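You operate a simulated robot arm through the tools that you are given. There is no shell and no other tool. Be economical: measure what you need, move in short steps, check, and stop when the job is done.

You run a simulated two-armed robot. Do the job below in one go: nothing can be reset, and whatever is moved stays where it is left.

TASK
Pick up the clean filter labelled "57" from the top of the chiller with one hand, pass it to the other hand and put it on the cream bench. Set down upright: clean filter.

Only the result counts: the job must be done as asked and must still hold three seconds after the hand-in. Knocking over, shifting, dropping, spilling or breaking anything else fails it.

THE ROBOT
Two 7-joint arms with two-finger parallel grippers on one trunk, on a base that drives. Base frame: it is fixed to the floor where the robot stands at the start and does not move with it; the origin is under the middle of the robot, x ahead of it, y to its left, z up. Units: m, degrees, N and s.
The left shoulder is at the start at [0.05, 0.177, 0.929], the right one opposite. With the tool pointing down near the work surface each hand reaches from about 0.1 to 0.66 m from the robot's upright axis, wherever it stands, measured 20 degrees to its own side. Places, roughly: cream bench [-1.4, 0, 0.9]. Payload 3.43 kg a hand.
The TCP of each hand is the grasp point between the finger pads, 0.034 m short of the fingertips. In the tool frame z runs along the fingers and y along their closing line. The gripper opens to 0.128 m. The fingers are 0.024 m wide and 0.012 m thick; the gripper's body (0.048 by 0.13 m) begins 0.096 m behind the TCP.
Orientation is told as [roll, pitch, yaw] about the base's x, y, z axes, in that order, counted from this pose: with the fingers straight down and closing along the base's y, the tool's x points along the base's -x, its y along +y and its z along -z.

THE INTERFACE
- The arms move only by the tool play_rows. It takes "left_increments", "right_increments" or both (then of equal length, played together; a hand with none holds still); each is a list of rows, each a list of 6 numbers: the shift along the tool's x, y, z in m, then the turn, a rotation vector about the tool's x, y, z in degrees. In form: [[tx, ty, tz, ax, ay, az], ...]. A call has 1 to 10 rows; each row shifts and turns the commanded pose from where the row before left it, along the tool's axes as they then stand. "left_fingers" and "right_fingers" are, for a hand that has rows, the gripper command, from -1 (shut) to 1 (fully open), values between in proportion, set as the call begins (left out, the last holds). Each row takes 0.2 s and may step no farther than 0.05 m and 8.6 degrees from the row before; otherwise, or with a gripper value out of range, the whole call is refused. A pose out of reach is approached as far as the arm can. The call stops where the force on the tool passes 40 N (or 10 N more than at its start, if that is more) or the arm is blocked; 0.2 s more then pass. The fingers move at their own pace (about 0.108 m/s each) and stop on an object; they squeeze with about 36 N. The grip force told is the motor's: it shows also when the fingers shut on nothing. Time passes only in rows, and 0.2 s behind the last, so rows that do not move let the fingers close. It gives the time, the measured TCP pose, the force on the tool (base axes), the opening and the grip force at its end, in the units of the frame above (readings bear some noise), with the torque about the TCP (base axes, N m) and any sound that the robot's microphone picked up.
- Cameras (640 x 400 px; columns grow to the right, rows downward): "scene" is now at [0.1551, 0.0053, 1.0802]; the picture's right is [0.05, -1.00, 0.00], its down [-0.68, -0.03, -0.73] and it looks along [0.73, 0.04, -0.68] (base axes); focal length 295 px, centre (320, 200). "left" rides on the left gripper at [0.076, 0.011, -0.16] in its tool frame; the picture's right is [-0.15, 0.99, 0.00], its down [-0.88, -0.13, -0.46] and it looks along [-0.45, -0.07, 0.89] (tool axes); focal length 234 px, centre (320, 200). "right" rides on the right gripper at [0.076, -0.011, -0.16] in its tool frame; the picture's right is [0.15, 0.99, 0.00], its down [-0.88, 0.13, -0.46] and it looks along [-0.45, 0.07, 0.89] (tool axes); focal length 234 px, centre (320, 200). There is no depth. A picture from a camera that has moved, and an enlarged one, comes with that camera's place and axes in the base frame and with its lens.
- grab_frame(camera): a new picture of that camera. It takes no simulated time.
- raise_lower(by): slides the trunk up (or, below 0, down) by that many m; the arms and the scene camera ride with it, the base frame stays. It gives what a move gives, with no picture.
- base_move(legs): drives the robot by 1 to 6 legs, each [ahead, turn to the left] in m and degrees, along the robot's own axes; the way and the turn of a leg run together, so that a leg with both is an arc; at most 1.5 m and 180 degrees a leg. The arms and the cameras ride along, it lands a little off, and it stops where it bumps. It gives what a move gives.
- head_to(pan, tilt): turns the head with the scene camera to pan (to the left, within 80 degrees either way) and tilt (down, from -29 to 69), counted from straight ahead of the robot. It gives what a move gives.
- inspect(camera, box): a new picture of the part [left, top, right, bottom] of that camera's present view, enlarged. It takes no simulated time.
- hand_in(): hands the job in; it is judged then, once.

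Go step by step. Nothing tells you exact positions but the pictures and the camera data: compare them with the known pose of the tool, close in by small moves and look again before you grip or let go. The budget is 120 turns and 88 pictures, counting those below and the enlarged ones. Unless the task says otherwise, let go and move clear before handing in, and close with one line.

The tools are called by a JSON object that holds its "name" and its "arguments". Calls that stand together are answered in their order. play_rows: Moves the arms, as the interface text tells. Its arguments: {"type":"object","properties":{"left_increments":{"type":"array"},"left_fingers":{"type":"number"},"right_increments":{"type":"array"},"right_fingers":{"type":"number"}},"required":[]} The other tools are called the same way: raise_lower (by) slides the trunk up or down; base_move (legs) drives the base; head_to (pan, tilt) turns the head that bears the scene camera; grab_frame (camera) takes a picture; inspect (camera, box) takes an enlarged picture of a part of a camera's view; hand_in () hands the job in.

At the start:

```text
t: 0.0
left_ee_pos: [0.562, 0.2077, 0.74]
left_tcp_rot: [0.0, 0.0, 0.0]
left_contact_force: [0.4, -0.2, 0.0]
left_torque: [0.01, 0.0, 0.02]
left_finger_gap: 0.1281
left_gripper_force: 0.0
right_ee_pos: [0.4961, -0.2657, 0.7907]
right_tcp_rot: [0.1, 0.0, -0.1]
right_contact_force: [-0.7, 0.2, -0.4]
right_torque: [-0.01, 0.02, 0.03]
right_finger_gap: 0.1281
right_gripper_force: 0.0
trunk travel left (down, up): [-0.1, 0.301]
robot x, y, heading: [0.0012, -0.0032, 0.1]
head pan, tilt: [2.7, 42.9]
```

scene: 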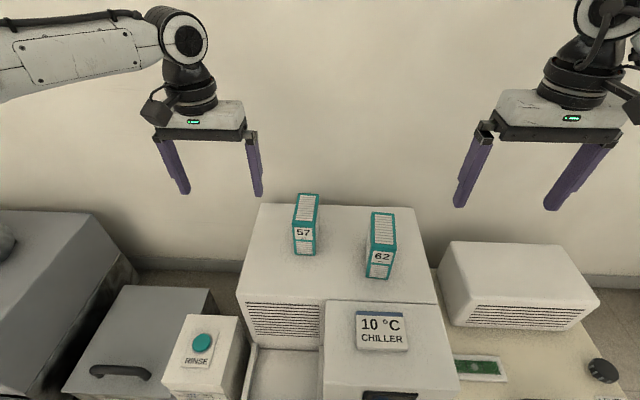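
right: 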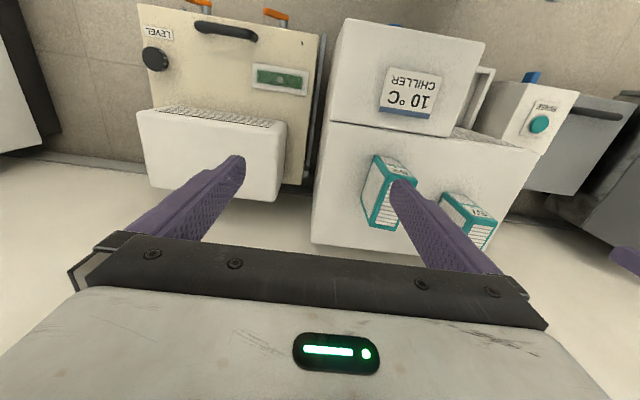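
left: 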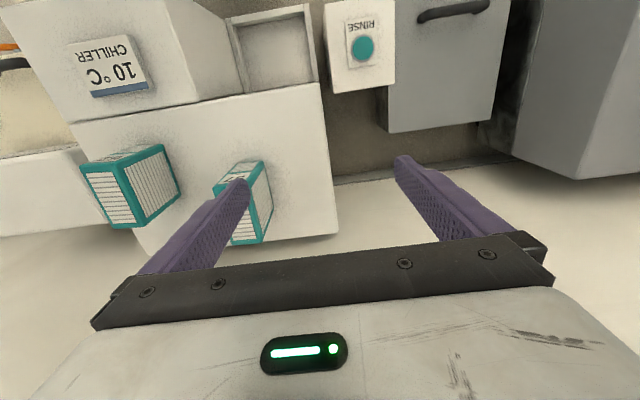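

Filter 57 stands on the chiller's top, ahead and slightly left of me, with 62 to its right. I'll enlarge the views to measure both filters.

{"name": "inspect", "arguments": {"camera": "scene", "box": [230, 170, 450, 308]}}

{"name": "inspect", "arguments": {"camera": "left", "box": [60, 110, 360, 298]}}

{"name": "inspect", "arguments": {"camera": "right", "box": [300, 110, 560, 272]}}

```text
2.90 times, centred on (340, 239) of scene
camera zoom: at [0.1551, 0.0053, 1.0802], right [0.05, -1.0, 0.0], down [-0.68, -0.03, -0.73], along [0.73, 0.04, -0.68], focal length 854 px, centre (262, 87)
```

zoom: 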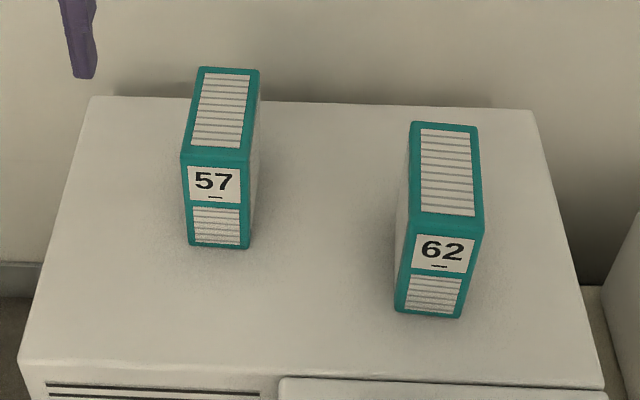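

```text
2.13 times, centred on (210, 204) of left
camera zoom: at [0.4866, 0.2193, 0.8986], right [0.15, 0.99, 0.0], down [0.88, -0.13, 0.46], along [0.45, -0.07, -0.89], focal length 498 px, centre (554, 192)
```

zoom: 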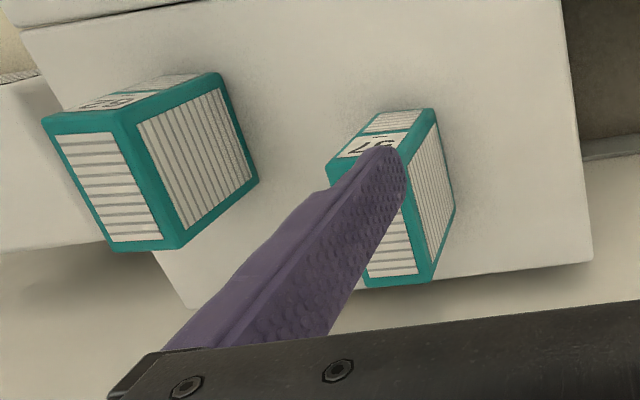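

```text
2.46 times, centred on (430, 191) of right
camera zoom: at [0.4211, -0.2774, 0.9505], right [-0.15, 0.99, 0.0], down [0.88, 0.13, 0.46], along [0.45, 0.07, -0.89], focal length 576 px, centre (49, 222)
```

zoom: 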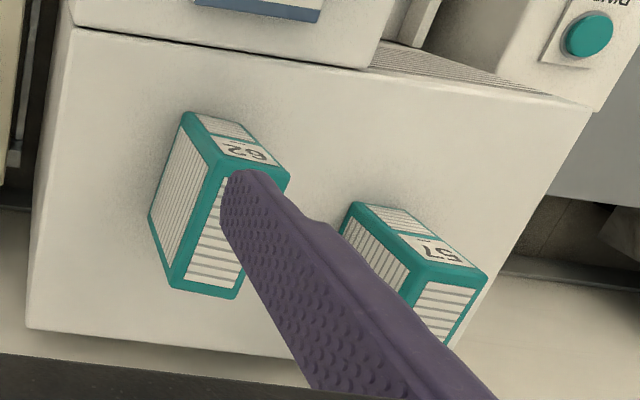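

Triangulating puts filter 57 at about x 0.61–0.71, y 0.04–0.09, z 0.46–0.58, with its long side along x. I'll bring the left hand above it with the fingers closing along y, then look again.

{"name": "play_rows", "arguments": {"left_increments": [[-0.02, -0.036, 0, 0, 0, 0], [-0.026, -0.036, 0, 0, 0, 0], [-0.026, -0.036, 0, 0, 0, 0], [-0.026, -0.035, 0.0, 0, 0, 0], [0, 0, 0, 0, 0, 0]], "left_fingers": 1}}

{"name": "grab_frame", "arguments": {"camera": "left"}}

{"name": "grab_frame", "arguments": {"camera": "scene"}}

```text
t: 1.2
left_ee_pos: [0.6387, 0.0807, 0.735]
left_tcp_rot: [0.1, 0.0, -0.1]
left_contact_force: [-0.2, 0.1, -0.6]
left_torque: [-0.02, -0.01, -0.02]
left_finger_gap: 0.1281
left_gripper_force: 0.1
left hand out of reach, approached as far as the arm can: row 4
right_ee_pos: [0.497, -0.2646, 0.7915]
right_tcp_rot: [0.0, 0.0, 0.1]
right_contact_force: [0.5, 0.0, -0.5]
right_torque: [0.01, 0.03, 0.02]
right_finger_gap: 0.128
right_gripper_force: 0.0
trunk travel left (down, up): [-0.1, 0.301]
robot x, y, heading: [0.0018, 0.003, 0.3]
head pan, tilt: [2.7, 42.9]
```

```text
81 pictures are left
camera left: at [0.5622, 0.09, 0.8949], right [0.15, 0.99, 0.0], down [0.88, -0.13, 0.46], along [0.45, -0.07, -0.89], focal length 234 px, centre (320, 200)
```

left: 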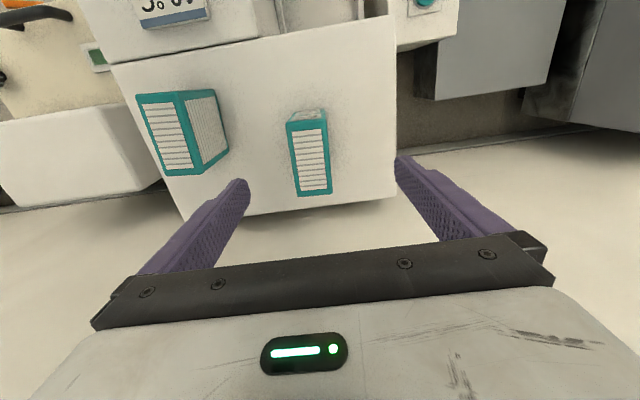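

```text
80 pictures are left
camera scene: at [0.1552, 0.0054, 1.0802], right [0.05, -1.0, 0.0], down [-0.68, -0.03, -0.73], along [0.73, 0.03, -0.68], focal length 295 px, centre (320, 200)
```

scene: 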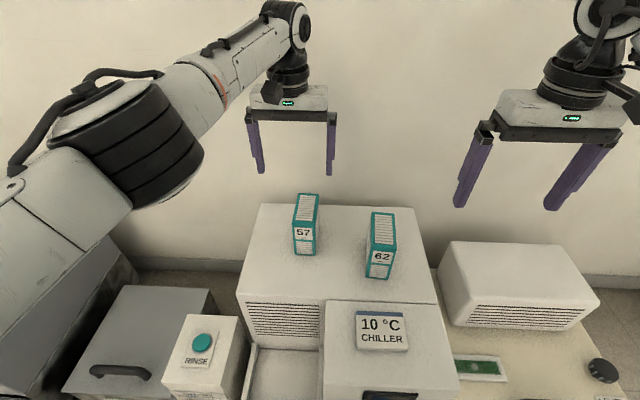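

At this height the arm runs out of reach a little short of the filter. I'll check how much floor space is in front of the base.

{"name": "head_to", "arguments": {"pan": 0, "tilt": 69}}

{"name": "grab_frame", "arguments": {"camera": "scene"}}

```text
t: 2.1
left_ee_pos: [0.6377, 0.0787, 0.7364]
left_tcp_rot: [0.0, -0.1, -0.1]
left_contact_force: [-0.2, -0.3, -0.6]
left_torque: [0.01, -0.01, 0.0]
left_finger_gap: 0.1282
left_gripper_force: 0.0
right_ee_pos: [0.4964, -0.2652, 0.7916]
right_tcp_rot: [0.0, 0.0, 0.0]
right_contact_force: [0.4, -0.5, -0.5]
right_torque: [-0.02, -0.02, -0.01]
right_finger_gap: 0.1278
right_gripper_force: 0.2
trunk travel left (down, up): [-0.1, 0.301]
robot x, y, heading: [0.0001, 0.0006, -0.0]
head pan, tilt: [0.0, 68.8]
```

```text
79 pictures are left
camera scene: at [0.1283, 0.0013, 1.0485], right [0.0, -1.0, 0.0], down [-0.93, 0.0, -0.36], along [0.36, 0.0, -0.93], focal length 295 px, centre (320, 200)
```

scene: 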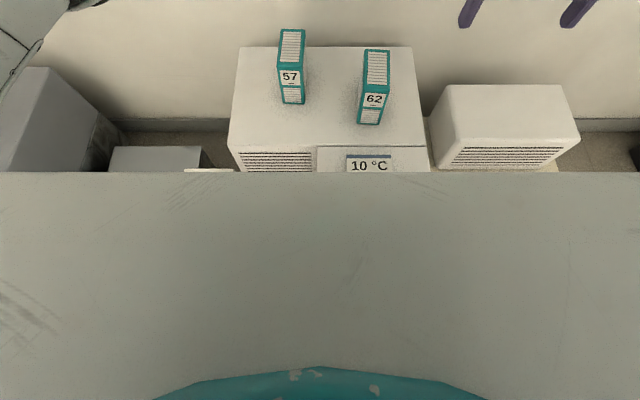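

The robot's own deck hides the floor in front, so I won't drive forward. Lowering the trunk will extend the reach instead.

{"name": "raise_lower", "arguments": {"by": -0.09}}

{"name": "play_rows", "arguments": {"left_increments": [[-0.011, -0.007, 0.0, 0, 0, 0], [-0.011, -0.006, 0, 0, 0, 0], [0, 0, 0, 0, 0, 0]]}}

{"name": "head_to", "arguments": {"pan": 2, "tilt": 45}}

{"name": "grab_frame", "arguments": {"camera": "left"}}

{"name": "grab_frame", "arguments": {"camera": "scene"}}

```text
t: 3.4
left_ee_pos: [0.6373, 0.0785, 0.6471]
left_tcp_rot: [0.0, 0.0, 0.1]
left_contact_force: [0.4, -0.2, -0.2]
left_torque: [0.02, 0.0, 0.02]
left_finger_gap: 0.1278
left_gripper_force: 0.0
right_ee_pos: [0.4969, -0.2654, 0.7019]
right_tcp_rot: [0.0, -0.1, -0.1]
right_contact_force: [-0.5, 0.2, -0.6]
right_torque: [0.01, -0.03, 0.01]
right_finger_gap: 0.128
right_gripper_force: 0.0
trunk travel left (down, up): [-0.01, 0.391]
robot x, y, heading: [0.0026, 0.0034, 0.0]
head pan, tilt: [0.0, 68.8]
```

```text
t: 4.2
left_ee_pos: [0.6381, 0.0799, 0.6456]
left_tcp_rot: [0.0, 0.0, 0.0]
left_contact_force: [-0.1, 0.2, 0.2]
left_torque: [-0.03, 0.03, 0.02]
left_finger_gap: 0.1281
left_gripper_force: 0.1
left hand out of reach, approached as far as the arm can: row 1, 2
right_ee_pos: [0.4966, -0.2652, 0.7012]
right_tcp_rot: [-0.1, 0.0, 0.0]
right_contact_force: [0.4, -0.1, -1.1]
right_torque: [0.01, -0.01, 0.02]
right_finger_gap: 0.1283
right_gripper_force: 0.0
trunk travel left (down, up): [-0.01, 0.391]
robot x, y, heading: [-0.0025, -0.0022, 0.0]
head pan, tilt: [0.0, 68.8]
```

```text
t: 5.0
left_ee_pos: [0.6371, 0.0797, 0.6462]
left_tcp_rot: [0.0, 0.0, 0.0]
left_contact_force: [-0.2, 0.6, 0.4]
left_torque: [0.06, -0.02, -0.01]
left_finger_gap: 0.1282
left_gripper_force: 0.0
right_ee_pos: [0.4964, -0.2658, 0.7004]
right_tcp_rot: [0.0, -0.1, 0.1]
right_contact_force: [0.0, -0.1, -1.5]
right_torque: [0.0, -0.02, 0.0]
right_finger_gap: 0.1281
right_gripper_force: 0.1
trunk travel left (down, up): [-0.01, 0.391]
robot x, y, heading: [-0.0009, 0.002, -0.2]
head pan, tilt: [2.0, 45.0]
```

```text
78 pictures are left
camera left: at [0.5622, 0.0901, 0.8051], right [0.15, 0.99, 0.0], down [0.88, -0.13, 0.46], along [0.45, -0.07, -0.89], focal length 234 px, centre (320, 200)
```

left: 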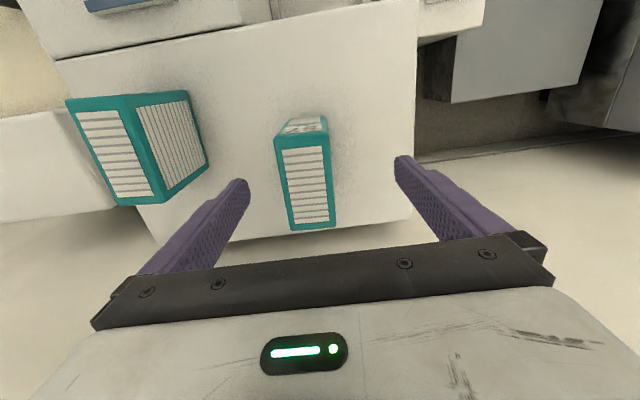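

```text
77 pictures are left
camera scene: at [0.1535, 0.0041, 0.9872], right [0.03, -1.0, 0.0], down [-0.71, -0.02, -0.71], along [0.71, 0.02, -0.71], focal length 295 px, centre (320, 200)
```

scene: 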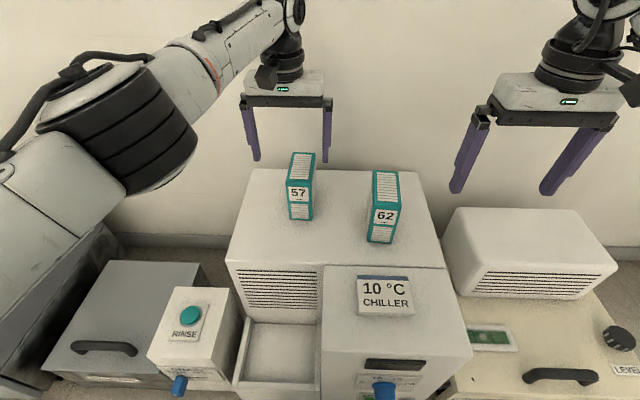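

Filter 57 is centred near (0.657, 0.062) and turned by about -3° in yaw. I'll tilt the hand a little so its tips lean forward, align it, and see whether that reaches.

{"name": "play_rows", "arguments": {"left_increments": [[0, -0.017, 0.01, 0, 0, 0], [0, 0, 0, 0, -6, 0], [0, 0, 0, 0, -6, 0], [0, 0, 0, 0, 0, 3], [-0.018, 0, 0, 0, 0, 0], [0, 0, 0, 0, 0, 0]]}}

{"name": "grab_frame", "arguments": {"camera": "left"}}

```text
t: 6.4
left_ee_pos: [0.652, 0.0635, 0.6396]
left_tcp_rot: [0.7, -12.1, -3.0]
left_contact_force: [0.1, 0.0, 0.0]
left_torque: [0.02, -0.03, 0.02]
left_finger_gap: 0.1281
left_gripper_force: 0.1
left hand out of reach, approached as far as the arm can: row 1
right_ee_pos: [0.4965, -0.2656, 0.7001]
right_tcp_rot: [0.0, -0.1, 0.0]
right_contact_force: [-0.6, -0.8, 0.3]
right_torque: [-0.02, 0.01, -0.02]
right_finger_gap: 0.1278
right_gripper_force: 0.1
trunk travel left (down, up): [-0.01, 0.391]
robot x, y, heading: [0.0045, 0.0012, -0.0]
head pan, tilt: [2.0, 45.0]
```

```text
76 pictures are left
camera left: at [0.5453, 0.0783, 0.7793], right [0.19, 0.98, 0.04], down [0.76, -0.18, 0.63], along [0.62, -0.09, -0.78], focal length 234 px, centre (320, 200)
```

left: 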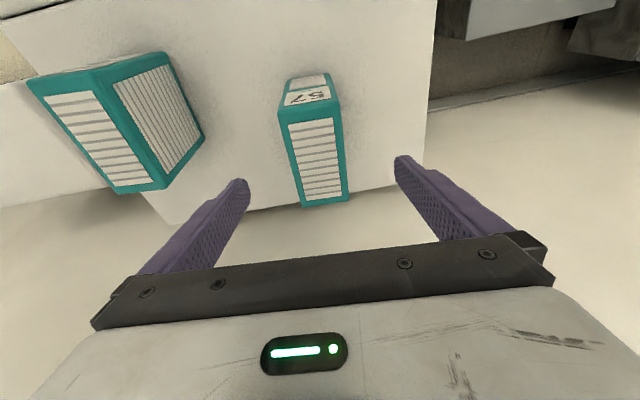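

The reach and alignment look good, so I'll go straight down and look once more before closing.

{"name": "play_rows", "arguments": {"left_increments": [[0.0055, 0, 0.0285, 0, 0, 0], [0.0055, 0, 0.0285, 0, 0, 0], [0.0055, 0, 0.0285, 0, 0, 0], [0, 0, 0, 0, 0, 0]]}}

{"name": "grab_frame", "arguments": {"camera": "left"}}

{"name": "grab_frame", "arguments": {"camera": "scene"}}

```text
t: 7.4
left_ee_pos: [0.6532, 0.0633, 0.5527]
left_tcp_rot: [0.6, -12.0, -3.1]
left_contact_force: [-0.8, 0.1, 0.1]
left_torque: [0.0, -0.04, 0.01]
left_finger_gap: 0.128
left_gripper_force: 0.1
right_ee_pos: [0.496, -0.2663, 0.7018]
right_tcp_rot: [0.0, 0.0, 0.0]
right_contact_force: [0.2, -0.4, -0.1]
right_torque: [-0.01, 0.01, 0.01]
right_finger_gap: 0.1278
right_gripper_force: 0.1
trunk travel left (down, up): [-0.01, 0.391]
robot x, y, heading: [0.0002, 0.0016, 0.2]
head pan, tilt: [2.0, 45.0]
```

```text
75 pictures are left
camera left: at [0.5469, 0.0786, 0.6922], right [0.19, 0.98, 0.04], down [0.76, -0.18, 0.63], along [0.62, -0.09, -0.78], focal length 234 px, centre (320, 200)
```

left: 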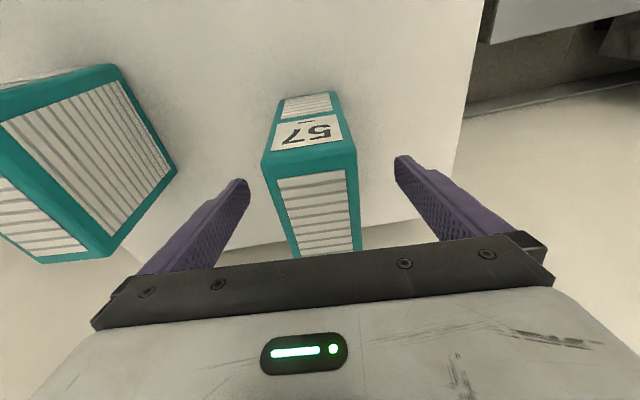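

```text
74 pictures are left
camera scene: at [0.1536, 0.0041, 0.9873], right [0.03, -1.0, 0.0], down [-0.71, -0.02, -0.71], along [0.71, 0.02, -0.71], focal length 295 px, centre (320, 200)
```

scene: 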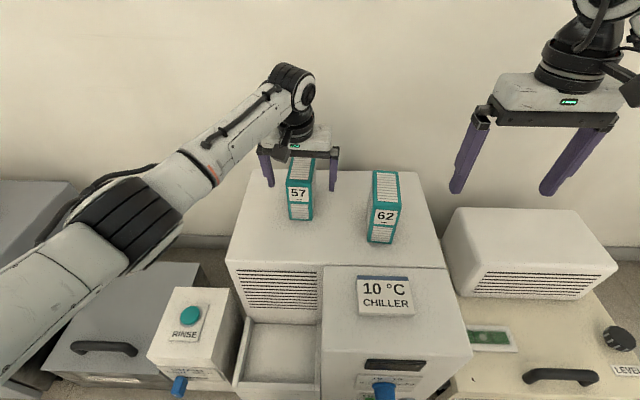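

The fingers straddle the filter and it sits centred between them. I'll close the gripper.

{"name": "play_rows", "arguments": {"left_increments": [[0, 0, 0, 0, 0, 0], [0, 0, 0, 0, 0, 0], [0, 0, 0, 0, 0, 0], [0, 0, 0, 0, 0, 0]], "left_fingers": -1}}

{"name": "grab_frame", "arguments": {"camera": "left"}}

```text
t: 8.4
left_ee_pos: [0.6524, 0.0625, 0.5538]
left_tcp_rot: [0.6, -12.1, -3.0]
left_contact_force: [0.4, -0.6, 2.2]
left_torque: [-0.17, 0.13, 0.05]
left_finger_gap: 0.0545
left_gripper_force: 35.9
right_ee_pos: [0.4961, -0.2653, 0.7007]
right_tcp_rot: [0.0, 0.0, 0.0]
right_contact_force: [0.2, -0.2, -0.5]
right_torque: [0.02, 0.01, 0.0]
right_finger_gap: 0.1283
right_gripper_force: 0.2
trunk travel left (down, up): [-0.01, 0.391]
robot x, y, heading: [0.0003, 0.0027, 0.0]
head pan, tilt: [2.0, 45.0]
```

```text
73 pictures are left
camera left: at [0.5468, 0.0785, 0.6927], right [0.19, 0.98, 0.04], down [0.76, -0.18, 0.63], along [0.62, -0.09, -0.78], focal length 234 px, centre (320, 200)
```

left: 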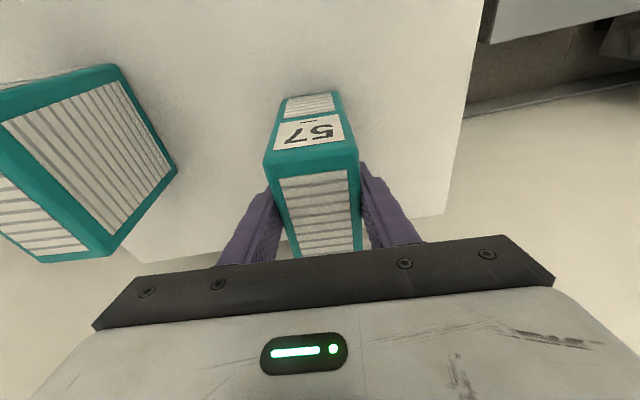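

The grip is firm at 0.0545 m. I'll lift straight up with the trunk.

{"name": "raise_lower", "arguments": {"by": 0.05}}

{"name": "grab_frame", "arguments": {"camera": "scene"}}

```text
t: 9.3
left_ee_pos: [0.6524, 0.0635, 0.6027]
left_tcp_rot: [0.6, -12.0, -3.0]
left_contact_force: [0.1, 0.2, -2.8]
left_torque: [0.02, 0.04, 0.0]
left_finger_gap: 0.0546
left_gripper_force: 36.7
right_ee_pos: [0.4968, -0.2657, 0.7507]
right_tcp_rot: [-0.1, 0.0, 0.0]
right_contact_force: [0.2, -0.1, -0.9]
right_torque: [0.01, 0.0, 0.04]
right_finger_gap: 0.1279
right_gripper_force: 0.0
trunk travel left (down, up): [-0.06, 0.341]
robot x, y, heading: [-0.0018, -0.002, 0.2]
head pan, tilt: [2.0, 45.0]
```

```text
72 pictures are left
camera scene: at [0.1538, 0.0041, 1.0372], right [0.03, -1.0, 0.0], down [-0.71, -0.02, -0.71], along [0.71, 0.02, -0.71], focal length 295 px, centre (320, 200)
```

scene: 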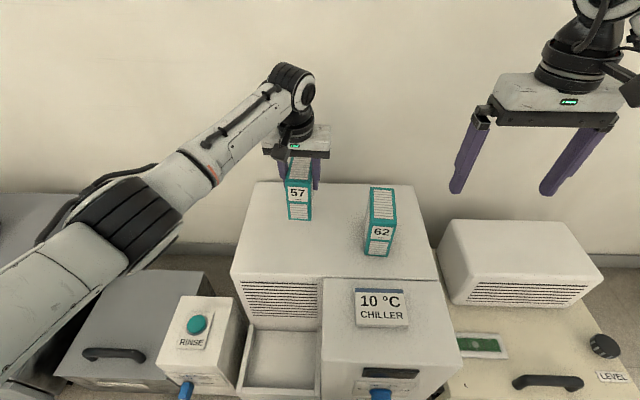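

The filter is hanging upright in the left hand and weighs about 0.3 kg. I'll raise the trunk further and pull it in for the handover.

{"name": "raise_lower", "arguments": {"by": 0.25}}

{"name": "play_rows", "arguments": {"left_increments": [[0.022, 0, -0.0047, 0, 0, 0], [0.044, 0, -0.0094, 0, 0, 0], [0.044, 0, -0.0094, 0, 0, 0], [0.044, 0, -0.0094, 0, 0, 0], [0.022, 0, -0.0047, 0, 0, 0], [0, 0, 0, 0, 0, 0]]}}

{"name": "grab_frame", "arguments": {"camera": "scene"}}

```text
t: 11.9
left_ee_pos: [0.652, 0.0624, 0.8526]
left_tcp_rot: [0.6, -11.9, -3.0]
left_contact_force: [0.2, -0.4, -1.7]
left_torque: [0.01, 0.01, 0.02]
left_finger_gap: 0.0545
left_gripper_force: 36.2
right_ee_pos: [0.4967, -0.2651, 1.0003]
right_tcp_rot: [0.0, 0.0, 0.0]
right_contact_force: [0.1, -0.2, 0.2]
right_torque: [0.0, 0.02, 0.02]
right_finger_gap: 0.1282
right_gripper_force: 0.1
trunk travel left (down, up): [-0.31, 0.091]
robot x, y, heading: [-0.0062, 0.0008, 0.1]
head pan, tilt: [2.0, 45.0]
```

```text
t: 13.3
left_ee_pos: [0.4724, 0.0725, 0.8528]
left_tcp_rot: [0.7, -12.1, -3.0]
left_contact_force: [0.4, 0.2, -0.9]
left_torque: [-0.03, 0.01, -0.03]
left_finger_gap: 0.0546
left_gripper_force: 36.0
right_ee_pos: [0.4965, -0.2668, 1.0007]
right_tcp_rot: [-0.1, -0.1, 0.0]
right_contact_force: [0.4, -0.4, 0.4]
right_torque: [0.0, -0.01, 0.05]
right_finger_gap: 0.1282
right_gripper_force: 0.2
trunk travel left (down, up): [-0.31, 0.091]
robot x, y, heading: [0.0, -0.0004, -0.2]
head pan, tilt: [2.0, 45.0]
```

```text
71 pictures are left
camera scene: at [0.1537, 0.0041, 1.2873], right [0.03, -1.0, 0.0], down [-0.71, -0.02, -0.71], along [0.71, 0.02, -0.71], focal length 295 px, centre (320, 200)
```

scene: 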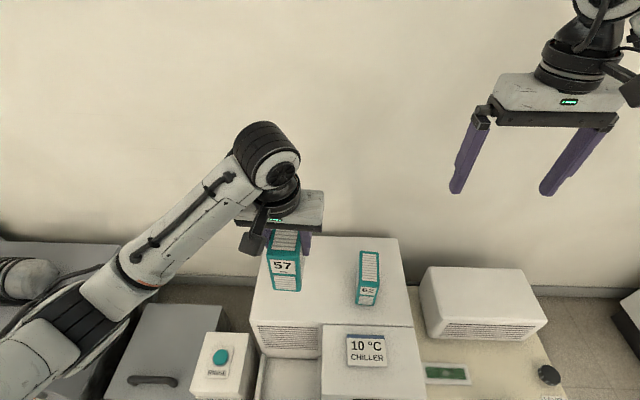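

The filter's centre is now at about (0.477, 0.071, 0.821). Next I'll turn the right hand so it can come in from the right, closing along x.

{"name": "play_rows", "arguments": {"right_increments": [[0, 0, 0, 0, 0, -8.5], [0, 0, 0, 0, 0, -8.5], [0, 0, 0, 0, 0, -8.5], [0, 0, 0, 0, 0, -8.5], [0, 0, 0, 0, 0, -8.5], [0, 0, 0, 0, 0, -8.5], [0, 0, 0, 0, 0, -8.5], [0, 0, 0, 0, 0, -8.5], [0, 0, 0, 0, 0, -8.5], [0, 0, 0, 0, 0, -8.5]], "right_fingers": 1}}

```text
t: 15.5
left_ee_pos: [0.4738, 0.0729, 0.8531]
left_tcp_rot: [0.5, -11.9, -3.1]
left_contact_force: [0.0, -0.1, -2.2]
left_torque: [-0.03, 0.02, 0.01]
left_finger_gap: 0.0544
left_gripper_force: 36.0
right_ee_pos: [0.4816, -0.2574, 0.9949]
right_tcp_rot: [-1.1, -2.2, 40.7]
right_contact_force: [0.1, -0.4, 0.5]
right_torque: [0.01, 0.03, -0.01]
right_finger_gap: 0.128
right_gripper_force: 0.1
right hand out of reach, approached as far as the arm can: row 5, 6, 7, 8, 9, 10
trunk travel left (down, up): [-0.31, 0.091]
robot x, y, heading: [0.0013, -0.0043, 0.2]
head pan, tilt: [2.0, 45.0]
```

The right wrist stops at about 41° of yaw when the hand points down. I'll tilt it from here so it points forward and left, which should free the wrist.

{"name": "play_rows", "arguments": {"right_increments": [[0, 0, 0, 0, -8, 0], [0, 0, 0, 0, -8, 0], [0, 0, 0, 0, -8, 0], [0, 0, 0, 0, -8, 0], [0, 0, 0, 0, -8, 0], [0, 0, 0, 0, -8, 0], [0, 0, 0, 0, -8, 0], [0, 0, 0, 0, 0, 0]]}}

{"name": "grab_frame", "arguments": {"camera": "scene"}}

```text
t: 17.3
left_ee_pos: [0.4736, 0.0735, 0.8528]
left_tcp_rot: [0.6, -12.0, -3.0]
left_contact_force: [0.0, 0.4, -1.5]
left_torque: [0.0, 0.02, -0.02]
left_finger_gap: 0.0545
left_gripper_force: 36.4
right_ee_pos: [0.4722, -0.2677, 0.9937]
right_tcp_rot: [-0.6, -46.3, 36.3]
right_contact_force: [0.4, -0.1, 0.4]
right_torque: [0.01, 0.03, 0.01]
right_finger_gap: 0.1281
right_gripper_force: 0.1
right hand out of reach, approached as far as the arm can: row 3, 4, 5, 6, 7
trunk travel left (down, up): [-0.31, 0.091]
robot x, y, heading: [0.0024, -0.0037, 0.0]
head pan, tilt: [2.0, 45.0]
```

```text
70 pictures are left
camera scene: at [0.1536, 0.0041, 1.2873], right [0.03, -1.0, 0.0], down [-0.71, -0.02, -0.71], along [0.71, 0.02, -0.71], focal length 295 px, centre (320, 200)
```

scene: 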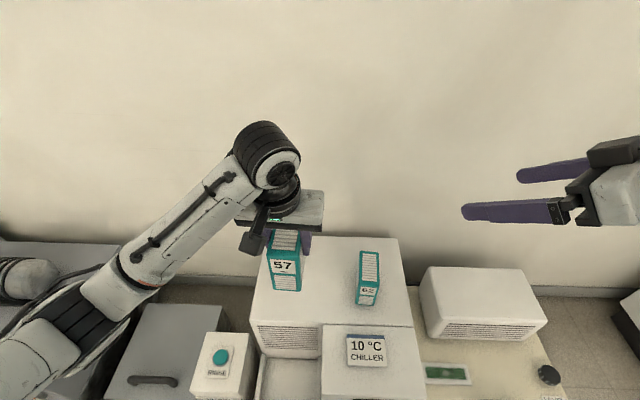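

The right hand now points forward and left. The simplest handover is to turn the filter's front face towards it, so the right hand can grip the thin sides low down. I'll move the left hand out a bit and yaw it by about +33°, taking the filter with it.

{"name": "play_rows", "arguments": {"left_increments": [[-0.0342, 0, 0.0073, 0, 0, 0], [-0.0342, 0, 0.0073, 0, 0, 0], [-0.0342, 0, 0.0073, 0, 0, 0], [0, 0, 0, -1.7, 0, -8.02], [0, 0, 0, -1.7, 0, -8.02], [0, 0, 0, -1.7, 0, -8.02], [0, 0, 0, -1.7, 0, -8.02], [0, 0, 0, 0, 0, 0]]}}

{"name": "grab_frame", "arguments": {"camera": "scene"}}

```text
t: 19.1
left_ee_pos: [0.5785, 0.0682, 0.8525]
left_tcp_rot: [0.5, -12.4, 29.9]
left_contact_force: [0.5, 0.7, -1.4]
left_torque: [-0.04, 0.0, -0.01]
left_finger_gap: 0.0547
left_gripper_force: 36.4
right_ee_pos: [0.4714, -0.2678, 0.9928]
right_tcp_rot: [-0.6, -46.2, 36.3]
right_contact_force: [-0.1, -0.2, -0.6]
right_torque: [-0.04, -0.02, 0.03]
right_finger_gap: 0.1278
right_gripper_force: 0.0
trunk travel left (down, up): [-0.31, 0.091]
robot x, y, heading: [-0.0037, 0.0022, 0.1]
head pan, tilt: [2.0, 45.0]
```

```text
69 pictures are left
camera scene: at [0.1537, 0.0042, 1.2873], right [0.03, -1.0, 0.0], down [-0.71, -0.02, -0.71], along [0.71, 0.02, -0.71], focal length 295 px, centre (320, 200)
```

scene: 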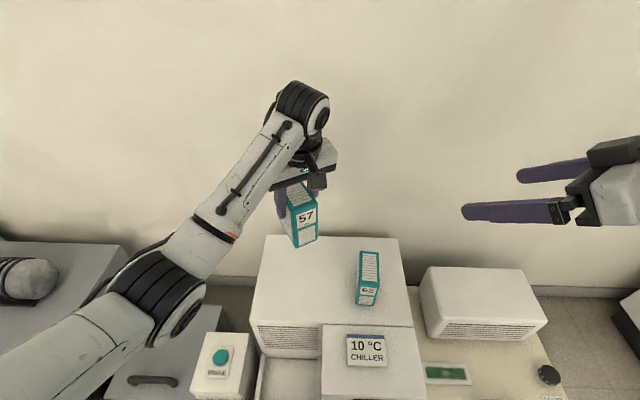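

The label face now faces the right hand. I'll bring the right hand in to a stand-off point, then flatten its tilt.

{"name": "play_rows", "arguments": {"right_increments": [[0.0141, 0.0276, 0.027, 0, 0, 0], [0.0141, 0.0276, 0.027, 0, 0, 0], [0.0141, 0.0276, 0.027, 0, 0, 0], [0.0141, 0.0276, 0.027, 0, 0, 0], [0.0141, 0.0276, 0.027, 0, 0, 0], [0.0141, 0.0276, 0.027, 0, 0, 0], [0, 0, 0, 0, -7, 0], [0, 0, 0, 0, -7, 0], [0, 0, 0, 5.2, 0, 3.0], [0, 0, 0, 0, 0, 0]]}}

{"name": "grab_frame", "arguments": {"camera": "scene"}}

{"name": "grab_frame", "arguments": {"camera": "right"}}

```text
t: 21.3
left_ee_pos: [0.5782, 0.0676, 0.8529]
left_tcp_rot: [0.5, -12.3, 29.8]
left_contact_force: [-0.2, 0.0, -1.4]
left_torque: [-0.01, 0.02, -0.02]
left_finger_gap: 0.0546
left_gripper_force: 35.7
right_ee_pos: [0.4243, -0.1248, 0.8129]
right_tcp_rot: [-0.4, -60.3, 30.3]
right_contact_force: [-0.2, 0.1, -0.2]
right_torque: [0.0, -0.01, 0.02]
right_finger_gap: 0.1281
right_gripper_force: 0.0
right hand out of reach, approached as far as the arm can: row 9
trunk travel left (down, up): [-0.31, 0.091]
robot x, y, heading: [-0.0006, -0.0019, 0.0]
head pan, tilt: [2.0, 45.0]
```

```text
68 pictures are left
camera scene: at [0.1537, 0.0043, 1.2873], right [0.03, -1.0, 0.0], down [-0.71, -0.02, -0.71], along [0.71, 0.02, -0.71], focal length 295 px, centre (320, 200)
```

scene: 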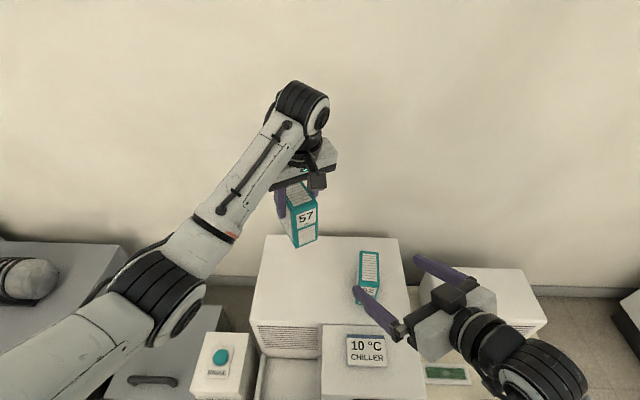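

```text
67 pictures are left
camera right: at [0.2776, -0.2241, 0.8267], right [-0.56, 0.82, -0.13], down [-0.03, 0.14, 0.99], along [0.83, 0.56, -0.05], focal length 234 px, centre (320, 200)
```

right: 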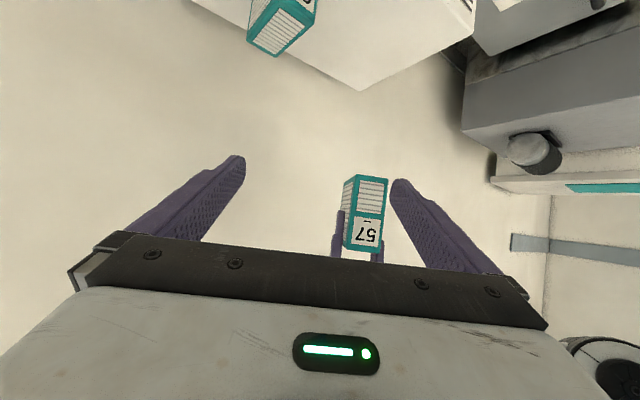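

The right camera confirms the filter is where I computed it. I'll align sideways and in height first.

{"name": "play_rows", "arguments": {"right_increments": [[-0.0017, 0.0299, 0.0183, 0, 0, 0], [-0.0017, 0.0299, 0.0183, 0, 0, 0], [-0.0017, 0.0299, 0.0183, 0, 0, 0], [0, 0, 0, 0, 0, 0]]}}

{"name": "grab_frame", "arguments": {"camera": "right"}}

{"name": "grab_frame", "arguments": {"camera": "scene"}}

```text
t: 22.3
left_ee_pos: [0.5771, 0.0669, 0.8531]
left_tcp_rot: [0.5, -12.3, 29.8]
left_contact_force: [0.7, 0.1, -2.6]
left_torque: [0.03, 0.02, -0.01]
left_finger_gap: 0.0546
left_gripper_force: 36.1
right_ee_pos: [0.4242, -0.1255, 0.8132]
right_tcp_rot: [-0.2, -60.2, 30.3]
right_contact_force: [0.2, 0.7, -0.1]
right_torque: [-0.01, -0.04, -0.01]
right_finger_gap: 0.1281
right_gripper_force: 0.0
right hand out of reach, approached as far as the arm can: row 1, 2, 3
trunk travel left (down, up): [-0.31, 0.091]
robot x, y, heading: [-0.0012, -0.0011, 0.3]
head pan, tilt: [2.0, 45.0]
```

```text
66 pictures are left
camera right: at [0.2774, -0.2238, 0.8266], right [-0.56, 0.82, -0.13], down [-0.03, 0.14, 0.99], along [0.83, 0.56, -0.05], focal length 234 px, centre (320, 200)
```

right: 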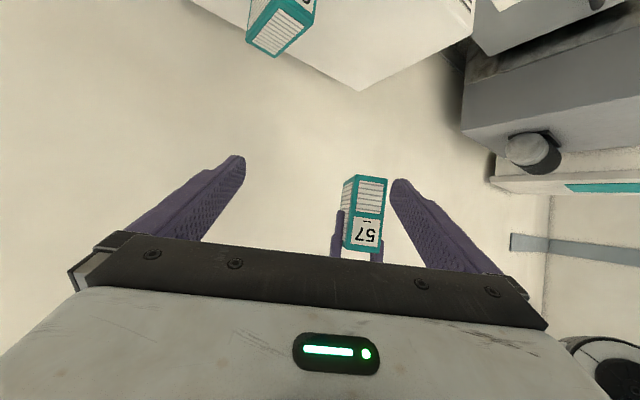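

```text
65 pictures are left
camera scene: at [0.1537, 0.0042, 1.2873], right [0.03, -1.0, 0.0], down [-0.71, -0.02, -0.71], along [0.71, 0.02, -0.71], focal length 295 px, centre (320, 200)
```

scene: 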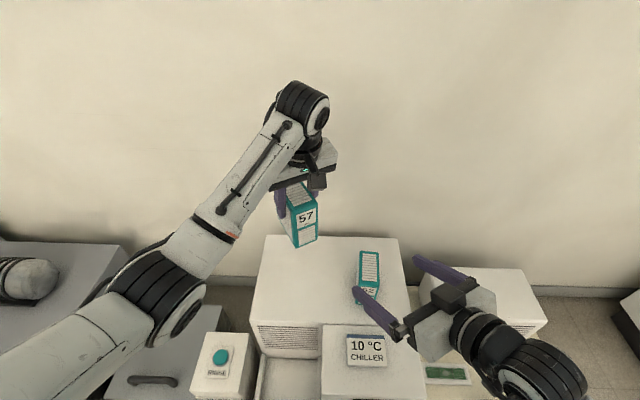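

The right arm is at a joint limit in that direction. I'll test whether it can move forward instead.

{"name": "play_rows", "arguments": {"right_increments": [[-0.0173, -0.02, 0.03, 0, 0, 0], [-0.0173, -0.02, 0.03, 0, 0, 0], [0, 0, 0, 0, 0, 0]]}}

```text
t: 23.1
left_ee_pos: [0.5782, 0.0679, 0.8525]
left_tcp_rot: [0.6, -12.4, 29.9]
left_contact_force: [0.0, 0.6, -1.8]
left_torque: [-0.03, 0.05, 0.01]
left_finger_gap: 0.0545
left_gripper_force: 35.8
right_ee_pos: [0.5039, -0.1269, 0.814]
right_tcp_rot: [-0.7, -60.2, 30.4]
right_contact_force: [-0.8, -0.1, 0.5]
right_torque: [0.06, 0.01, -0.01]
right_finger_gap: 0.1279
right_gripper_force: 0.1
trunk travel left (down, up): [-0.31, 0.091]
robot x, y, heading: [-0.0006, 0.0028, -0.0]
head pan, tilt: [2.0, 45.0]
```

Forward works. Now I'll try sliding left again from here.

{"name": "play_rows", "arguments": {"right_increments": [[0.0066, 0.0437, 0.0038, 0, 0, 0], [0.0066, 0.0437, 0.0038, 0, 0, 0], [0.0066, 0.0437, 0.0038, 0, 0, 0], [0, 0, 0, 0, 0, 0]]}}

{"name": "grab_frame", "arguments": {"camera": "right"}}

```text
t: 24.1
left_ee_pos: [0.5777, 0.0668, 0.852]
left_tcp_rot: [0.4, -12.3, 29.8]
left_contact_force: [-0.1, 0.2, -2.3]
left_torque: [-0.01, 0.0, -0.01]
left_finger_gap: 0.0547
left_gripper_force: 36.1
right_ee_pos: [0.4887, -0.0991, 0.8075]
right_tcp_rot: [-0.7, -60.3, 30.5]
right_contact_force: [0.3, 0.0, -0.1]
right_torque: [0.01, 0.01, -0.01]
right_finger_gap: 0.1282
right_gripper_force: 0.1
right hand out of reach, approached as far as the arm can: row 1, 2, 3
trunk travel left (down, up): [-0.31, 0.091]
robot x, y, heading: [-0.0011, -0.0014, 0.1]
head pan, tilt: [2.0, 45.0]
```

```text
64 pictures are left
camera right: at [0.3407, -0.1959, 0.821], right [-0.56, 0.82, -0.13], down [-0.03, 0.14, 0.99], along [0.83, 0.55, -0.05], focal length 234 px, centre (320, 200)
```

right: 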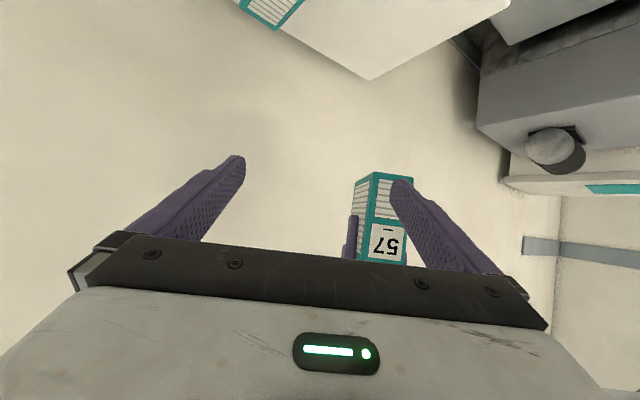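

It can slide no further left, so I'll bring the filter to it: the left hand moves 0.115 m along -y while the right hand backs off slightly.

{"name": "play_rows", "arguments": {"left_increments": [[0, 0, 0, 0, 0, 0], [0.0187, -0.0332, -0.0041, 0, 0, 0], [0.0187, -0.0332, -0.0041, 0, 0, 0], [0.0187, -0.0332, -0.0041, 0, 0, 0], [0, 0, 0, 0, 0, 0]], "right_increments": [[0.015, 0, -0.026, 0, 0, 0], [0, 0, 0, 0, 0, 0], [0, 0, 0, 0, 0, 0], [0, 0, 0, 0, 0, 0], [0, 0, 0, 0, 0, 0]]}}

{"name": "grab_frame", "arguments": {"camera": "right"}}

{"name": "grab_frame", "arguments": {"camera": "scene"}}

```text
t: 25.5
left_ee_pos: [0.5978, 0.0101, 0.8369]
left_tcp_rot: [3.0, -13.6, 33.9]
left_contact_force: [0.1, 0.4, -2.1]
left_torque: [-0.04, 0.02, 0.03]
left_finger_gap: 0.0544
left_gripper_force: 36.4
right_ee_pos: [0.4634, -0.1117, 0.8079]
right_tcp_rot: [-0.8, -60.3, 30.5]
right_contact_force: [-0.1, 0.1, -0.2]
right_torque: [-0.02, -0.04, 0.0]
right_finger_gap: 0.128
right_gripper_force: 0.1
trunk travel left (down, up): [-0.31, 0.091]
robot x, y, heading: [-0.0008, -0.0024, -0.2]
head pan, tilt: [2.0, 45.0]
stopped in row 5 (left hand): the arm was blocked; the commanded pose is now the measured one
```

```text
63 pictures are left
camera right: at [0.3149, -0.2101, 0.8215], right [-0.55, 0.82, -0.13], down [-0.03, 0.14, 0.99], along [0.83, 0.55, -0.05], focal length 234 px, centre (320, 200)
```

right: 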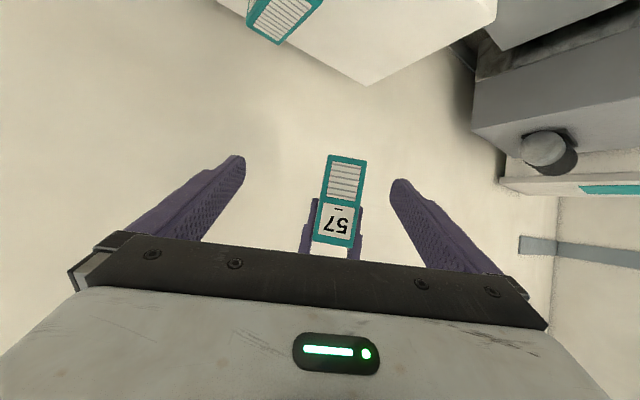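

```text
62 pictures are left
camera scene: at [0.1537, 0.0043, 1.2873], right [0.03, -1.0, 0.0], down [-0.71, -0.02, -0.71], along [0.71, 0.02, -0.71], focal length 295 px, centre (320, 200)
```

scene: 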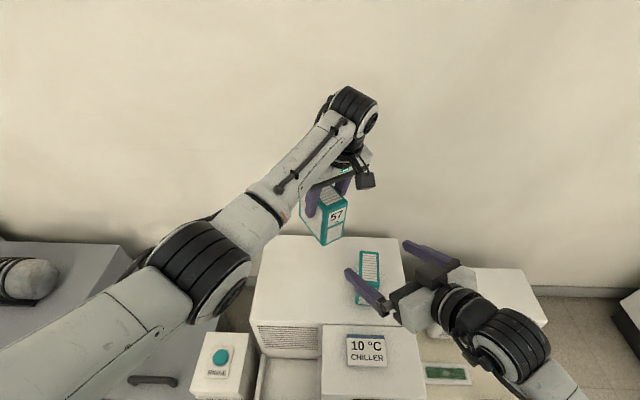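

The left arm hit a limit partway, but the filter is nearly in line with the right hand. I'll reduce the right hand's yaw to about 10° to see whether that frees its sideways motion.

{"name": "play_rows", "arguments": {"right_increments": [[0, 0, 0, 6.06, 0, 3.5], [0, 0, 0, 6.06, 0, 3.5], [0, 0, 0, 6.06, 0, 3.5], [0, 0.03, 0, 0, 0, 0], [0, 0.03, 0, 0, 0, 0], [0, 0, 0, 0, 0, 0]]}}

{"name": "grab_frame", "arguments": {"camera": "right"}}

```text
t: 26.9
left_ee_pos: [0.5979, 0.0097, 0.8368]
left_tcp_rot: [3.0, -13.5, 33.8]
left_contact_force: [-0.1, 0.3, -0.7]
left_torque: [-0.02, 0.01, -0.01]
left_finger_gap: 0.0545
left_gripper_force: 36.2
right_ee_pos: [0.462, -0.1121, 0.8085]
right_tcp_rot: [-0.8, -60.3, 30.6]
right_contact_force: [-0.1, -0.3, 0.1]
right_torque: [0.01, 0.02, 0.0]
right_finger_gap: 0.1278
right_gripper_force: 0.1
right hand out of reach, approached as far as the arm can: row 1, 2, 3, 4, 5
trunk travel left (down, up): [-0.31, 0.091]
robot x, y, heading: [-0.0009, 0.0022, 0.1]
head pan, tilt: [2.0, 45.0]
```

```text
61 pictures are left
camera right: at [0.3148, -0.2101, 0.8215], right [-0.55, 0.82, -0.13], down [-0.03, 0.14, 0.99], along [0.83, 0.55, -0.05], focal length 234 px, centre (320, 200)
```

right: 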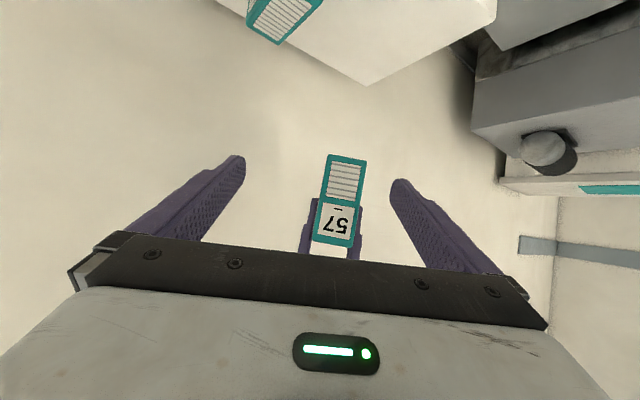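

Less yaw is what's blocked, so more yaw should be free. I'll turn the right hand to about 58°.

{"name": "play_rows", "arguments": {"right_increments": [[0, 0, 0, -6.06, 0, -3.5], [0, 0, 0, -6.06, 0, -3.5], [0, 0, 0, -6.06, 0, -3.5], [0, 0, 0, -6.06, 0, -3.5], [0, 0, 0, 0, 0, 0]]}}

```text
t: 28.1
left_ee_pos: [0.5965, 0.008, 0.8371]
left_tcp_rot: [3.0, -13.5, 33.8]
left_contact_force: [-0.8, 0.3, -1.1]
left_torque: [0.02, 0.02, 0.05]
left_finger_gap: 0.0546
left_gripper_force: 36.0
right_ee_pos: [0.4634, -0.1139, 0.8079]
right_tcp_rot: [-0.9, -60.2, 58.5]
right_contact_force: [0.4, -0.3, 0.6]
right_torque: [0.02, 0.01, -0.03]
right_finger_gap: 0.1282
right_gripper_force: 0.1
trunk travel left (down, up): [-0.31, 0.091]
robot x, y, heading: [-0.0005, 0.0005, -0.1]
head pan, tilt: [2.0, 45.0]
```

That's free. I'll return the left hand to its roomier spot, remove the small roll, and yaw the filter to about 58° to match.

{"name": "play_rows", "arguments": {"left_increments": [[-0.0272, 0.0415, 0.0065, 0, 0, 0], [0, 0, 0, 2.4, 1.4, 0], [0, 0, 0, -1.75, 0, -7.9], [0, 0, 0, -1.75, 0, -7.9], [0, 0, 0, -1.75, 0, -7.9], [0, 0, 0, 0, 0, 0]]}}

{"name": "grab_frame", "arguments": {"camera": "scene"}}

```text
t: 29.5
left_ee_pos: [0.5973, 0.0646, 0.8367]
left_tcp_rot: [1.0, -12.7, 58.6]
left_contact_force: [-0.1, 0.6, -2.0]
left_torque: [0.0, 0.0, -0.01]
left_finger_gap: 0.0546
left_gripper_force: 36.0
right_ee_pos: [0.4619, -0.1128, 0.8086]
right_tcp_rot: [-1.2, -60.0, 58.6]
right_contact_force: [0.6, -0.1, 0.0]
right_torque: [0.0, -0.02, 0.03]
right_finger_gap: 0.1279
right_gripper_force: 0.1
trunk travel left (down, up): [-0.31, 0.091]
robot x, y, heading: [0.0015, -0.0015, -0.2]
head pan, tilt: [2.0, 45.0]
```

```text
60 pictures are left
camera scene: at [0.1537, 0.0041, 1.2873], right [0.03, -1.0, 0.0], down [-0.71, -0.02, -0.71], along [0.71, 0.02, -0.71], focal length 295 px, centre (320, 200)
```

scene: 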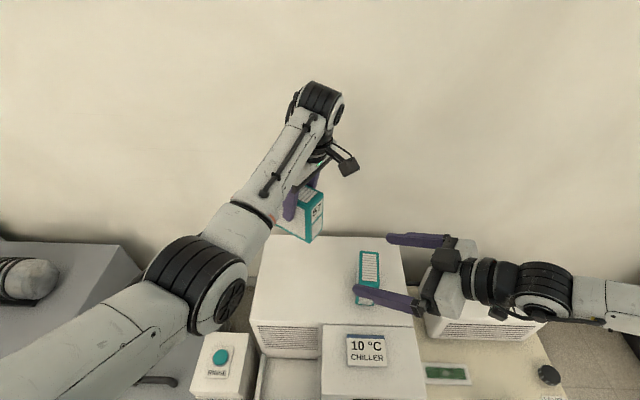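

Both hands are now at 58.6° yaw. I'll align the right hand with the filter and close part of the gap.

{"name": "play_rows", "arguments": {"right_increments": [[-0.0063, -0.0117, 0.0426, 0, 0, 0], [-0.0063, -0.0117, 0.0426, 0, 0, 0], [0, 0, 0, 0, 0, 0]]}}

{"name": "grab_frame", "arguments": {"camera": "right"}}

{"name": "grab_frame", "arguments": {"camera": "scene"}}

```text
t: 30.3
left_ee_pos: [0.5985, 0.0635, 0.8402]
left_tcp_rot: [0.7, -12.6, 58.6]
left_contact_force: [-0.9, 0.1, -2.3]
left_torque: [0.0, 0.0, -0.02]
left_finger_gap: 0.0548
left_gripper_force: 36.4
right_ee_pos: [0.5247, -0.0566, 0.7775]
right_tcp_rot: [-1.0, -60.0, 58.7]
right_contact_force: [0.0, 0.9, 0.3]
right_torque: [0.01, 0.0, 0.01]
right_finger_gap: 0.1279
right_gripper_force: 0.2
trunk travel left (down, up): [-0.31, 0.091]
robot x, y, heading: [0.0007, 0.0018, 0.2]
head pan, tilt: [2.0, 45.0]
```

```text
59 pictures are left
camera right: at [0.4403, -0.2126, 0.7909], right [-0.87, 0.46, -0.14], down [-0.09, 0.11, 0.99], along [0.48, 0.88, -0.05], focal length 234 px, centre (320, 200)
```

right: 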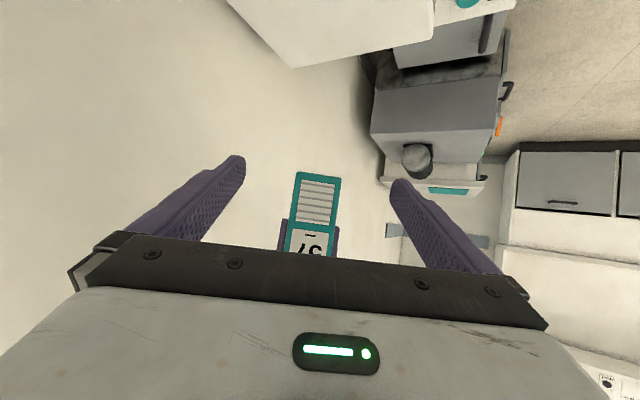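

```text
58 pictures are left
camera scene: at [0.1536, 0.0041, 1.2873], right [0.03, -1.0, 0.0], down [-0.71, -0.02, -0.71], along [0.71, 0.02, -0.71], focal length 295 px, centre (320, 200)
```

scene: 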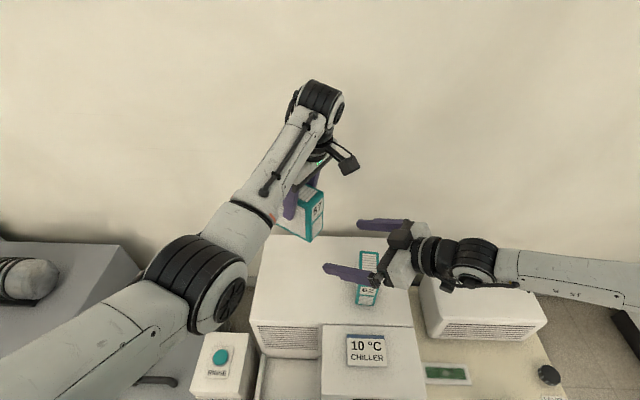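

Everything is aligned. I'll advance so the right fingers straddle the lower front part of the filter.

{"name": "play_rows", "arguments": {"right_increments": [[-0.0164, 0, 0.0255, 0, 0, 0], [-0.0164, 0, 0.0255, 0, 0, 0], [-0.0164, 0, 0.0255, 0, 0, 0], [-0.0164, 0, 0.0255, 0, 0, 0], [0, 0, 0, 0, 0, 0]]}}

{"name": "grab_frame", "arguments": {"camera": "right"}}

{"name": "inspect", "arguments": {"camera": "scene", "box": [220, 120, 440, 258]}}

```text
t: 31.5
left_ee_pos: [0.5987, 0.0638, 0.8392]
left_tcp_rot: [0.8, -12.7, 58.5]
left_contact_force: [0.3, 0.2, -2.3]
left_torque: [-0.01, 0.01, -0.01]
left_finger_gap: 0.0548
left_gripper_force: 35.6
right_ee_pos: [0.5909, 0.0461, 0.7836]
right_tcp_rot: [-1.1, -60.1, 58.7]
right_contact_force: [-1.0, 1.1, 0.5]
right_torque: [0.02, 0.01, 0.02]
right_finger_gap: 0.128
right_gripper_force: 0.0
trunk travel left (down, up): [-0.31, 0.091]
robot x, y, heading: [0.0003, -0.0002, 0.2]
head pan, tilt: [2.0, 45.0]
```

```text
57 pictures are left
camera right: at [0.5062, -0.1102, 0.7977], right [-0.87, 0.47, -0.14], down [-0.09, 0.11, 0.99], along [0.48, 0.88, -0.05], focal length 234 px, centre (320, 200)
```

right: 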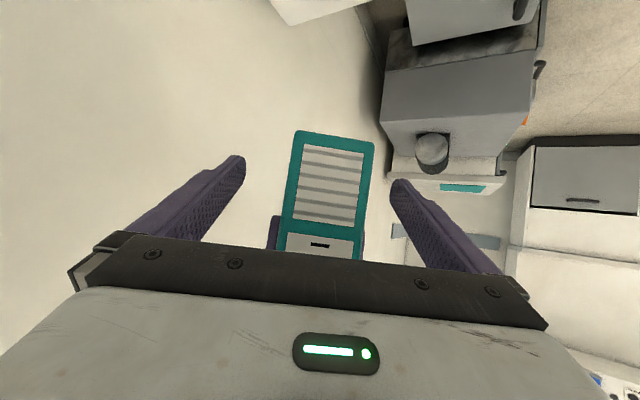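

```text
2.90 times, centred on (330, 189) of scene
camera zoom: at [0.1537, 0.0041, 1.2873], right [0.03, -1.0, 0.0], down [-0.71, -0.02, -0.71], along [0.71, 0.02, -0.71], focal length 854 px, centre (291, 232)
```

zoom: 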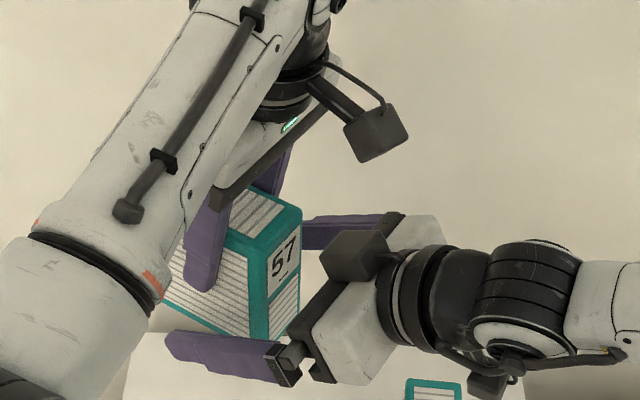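

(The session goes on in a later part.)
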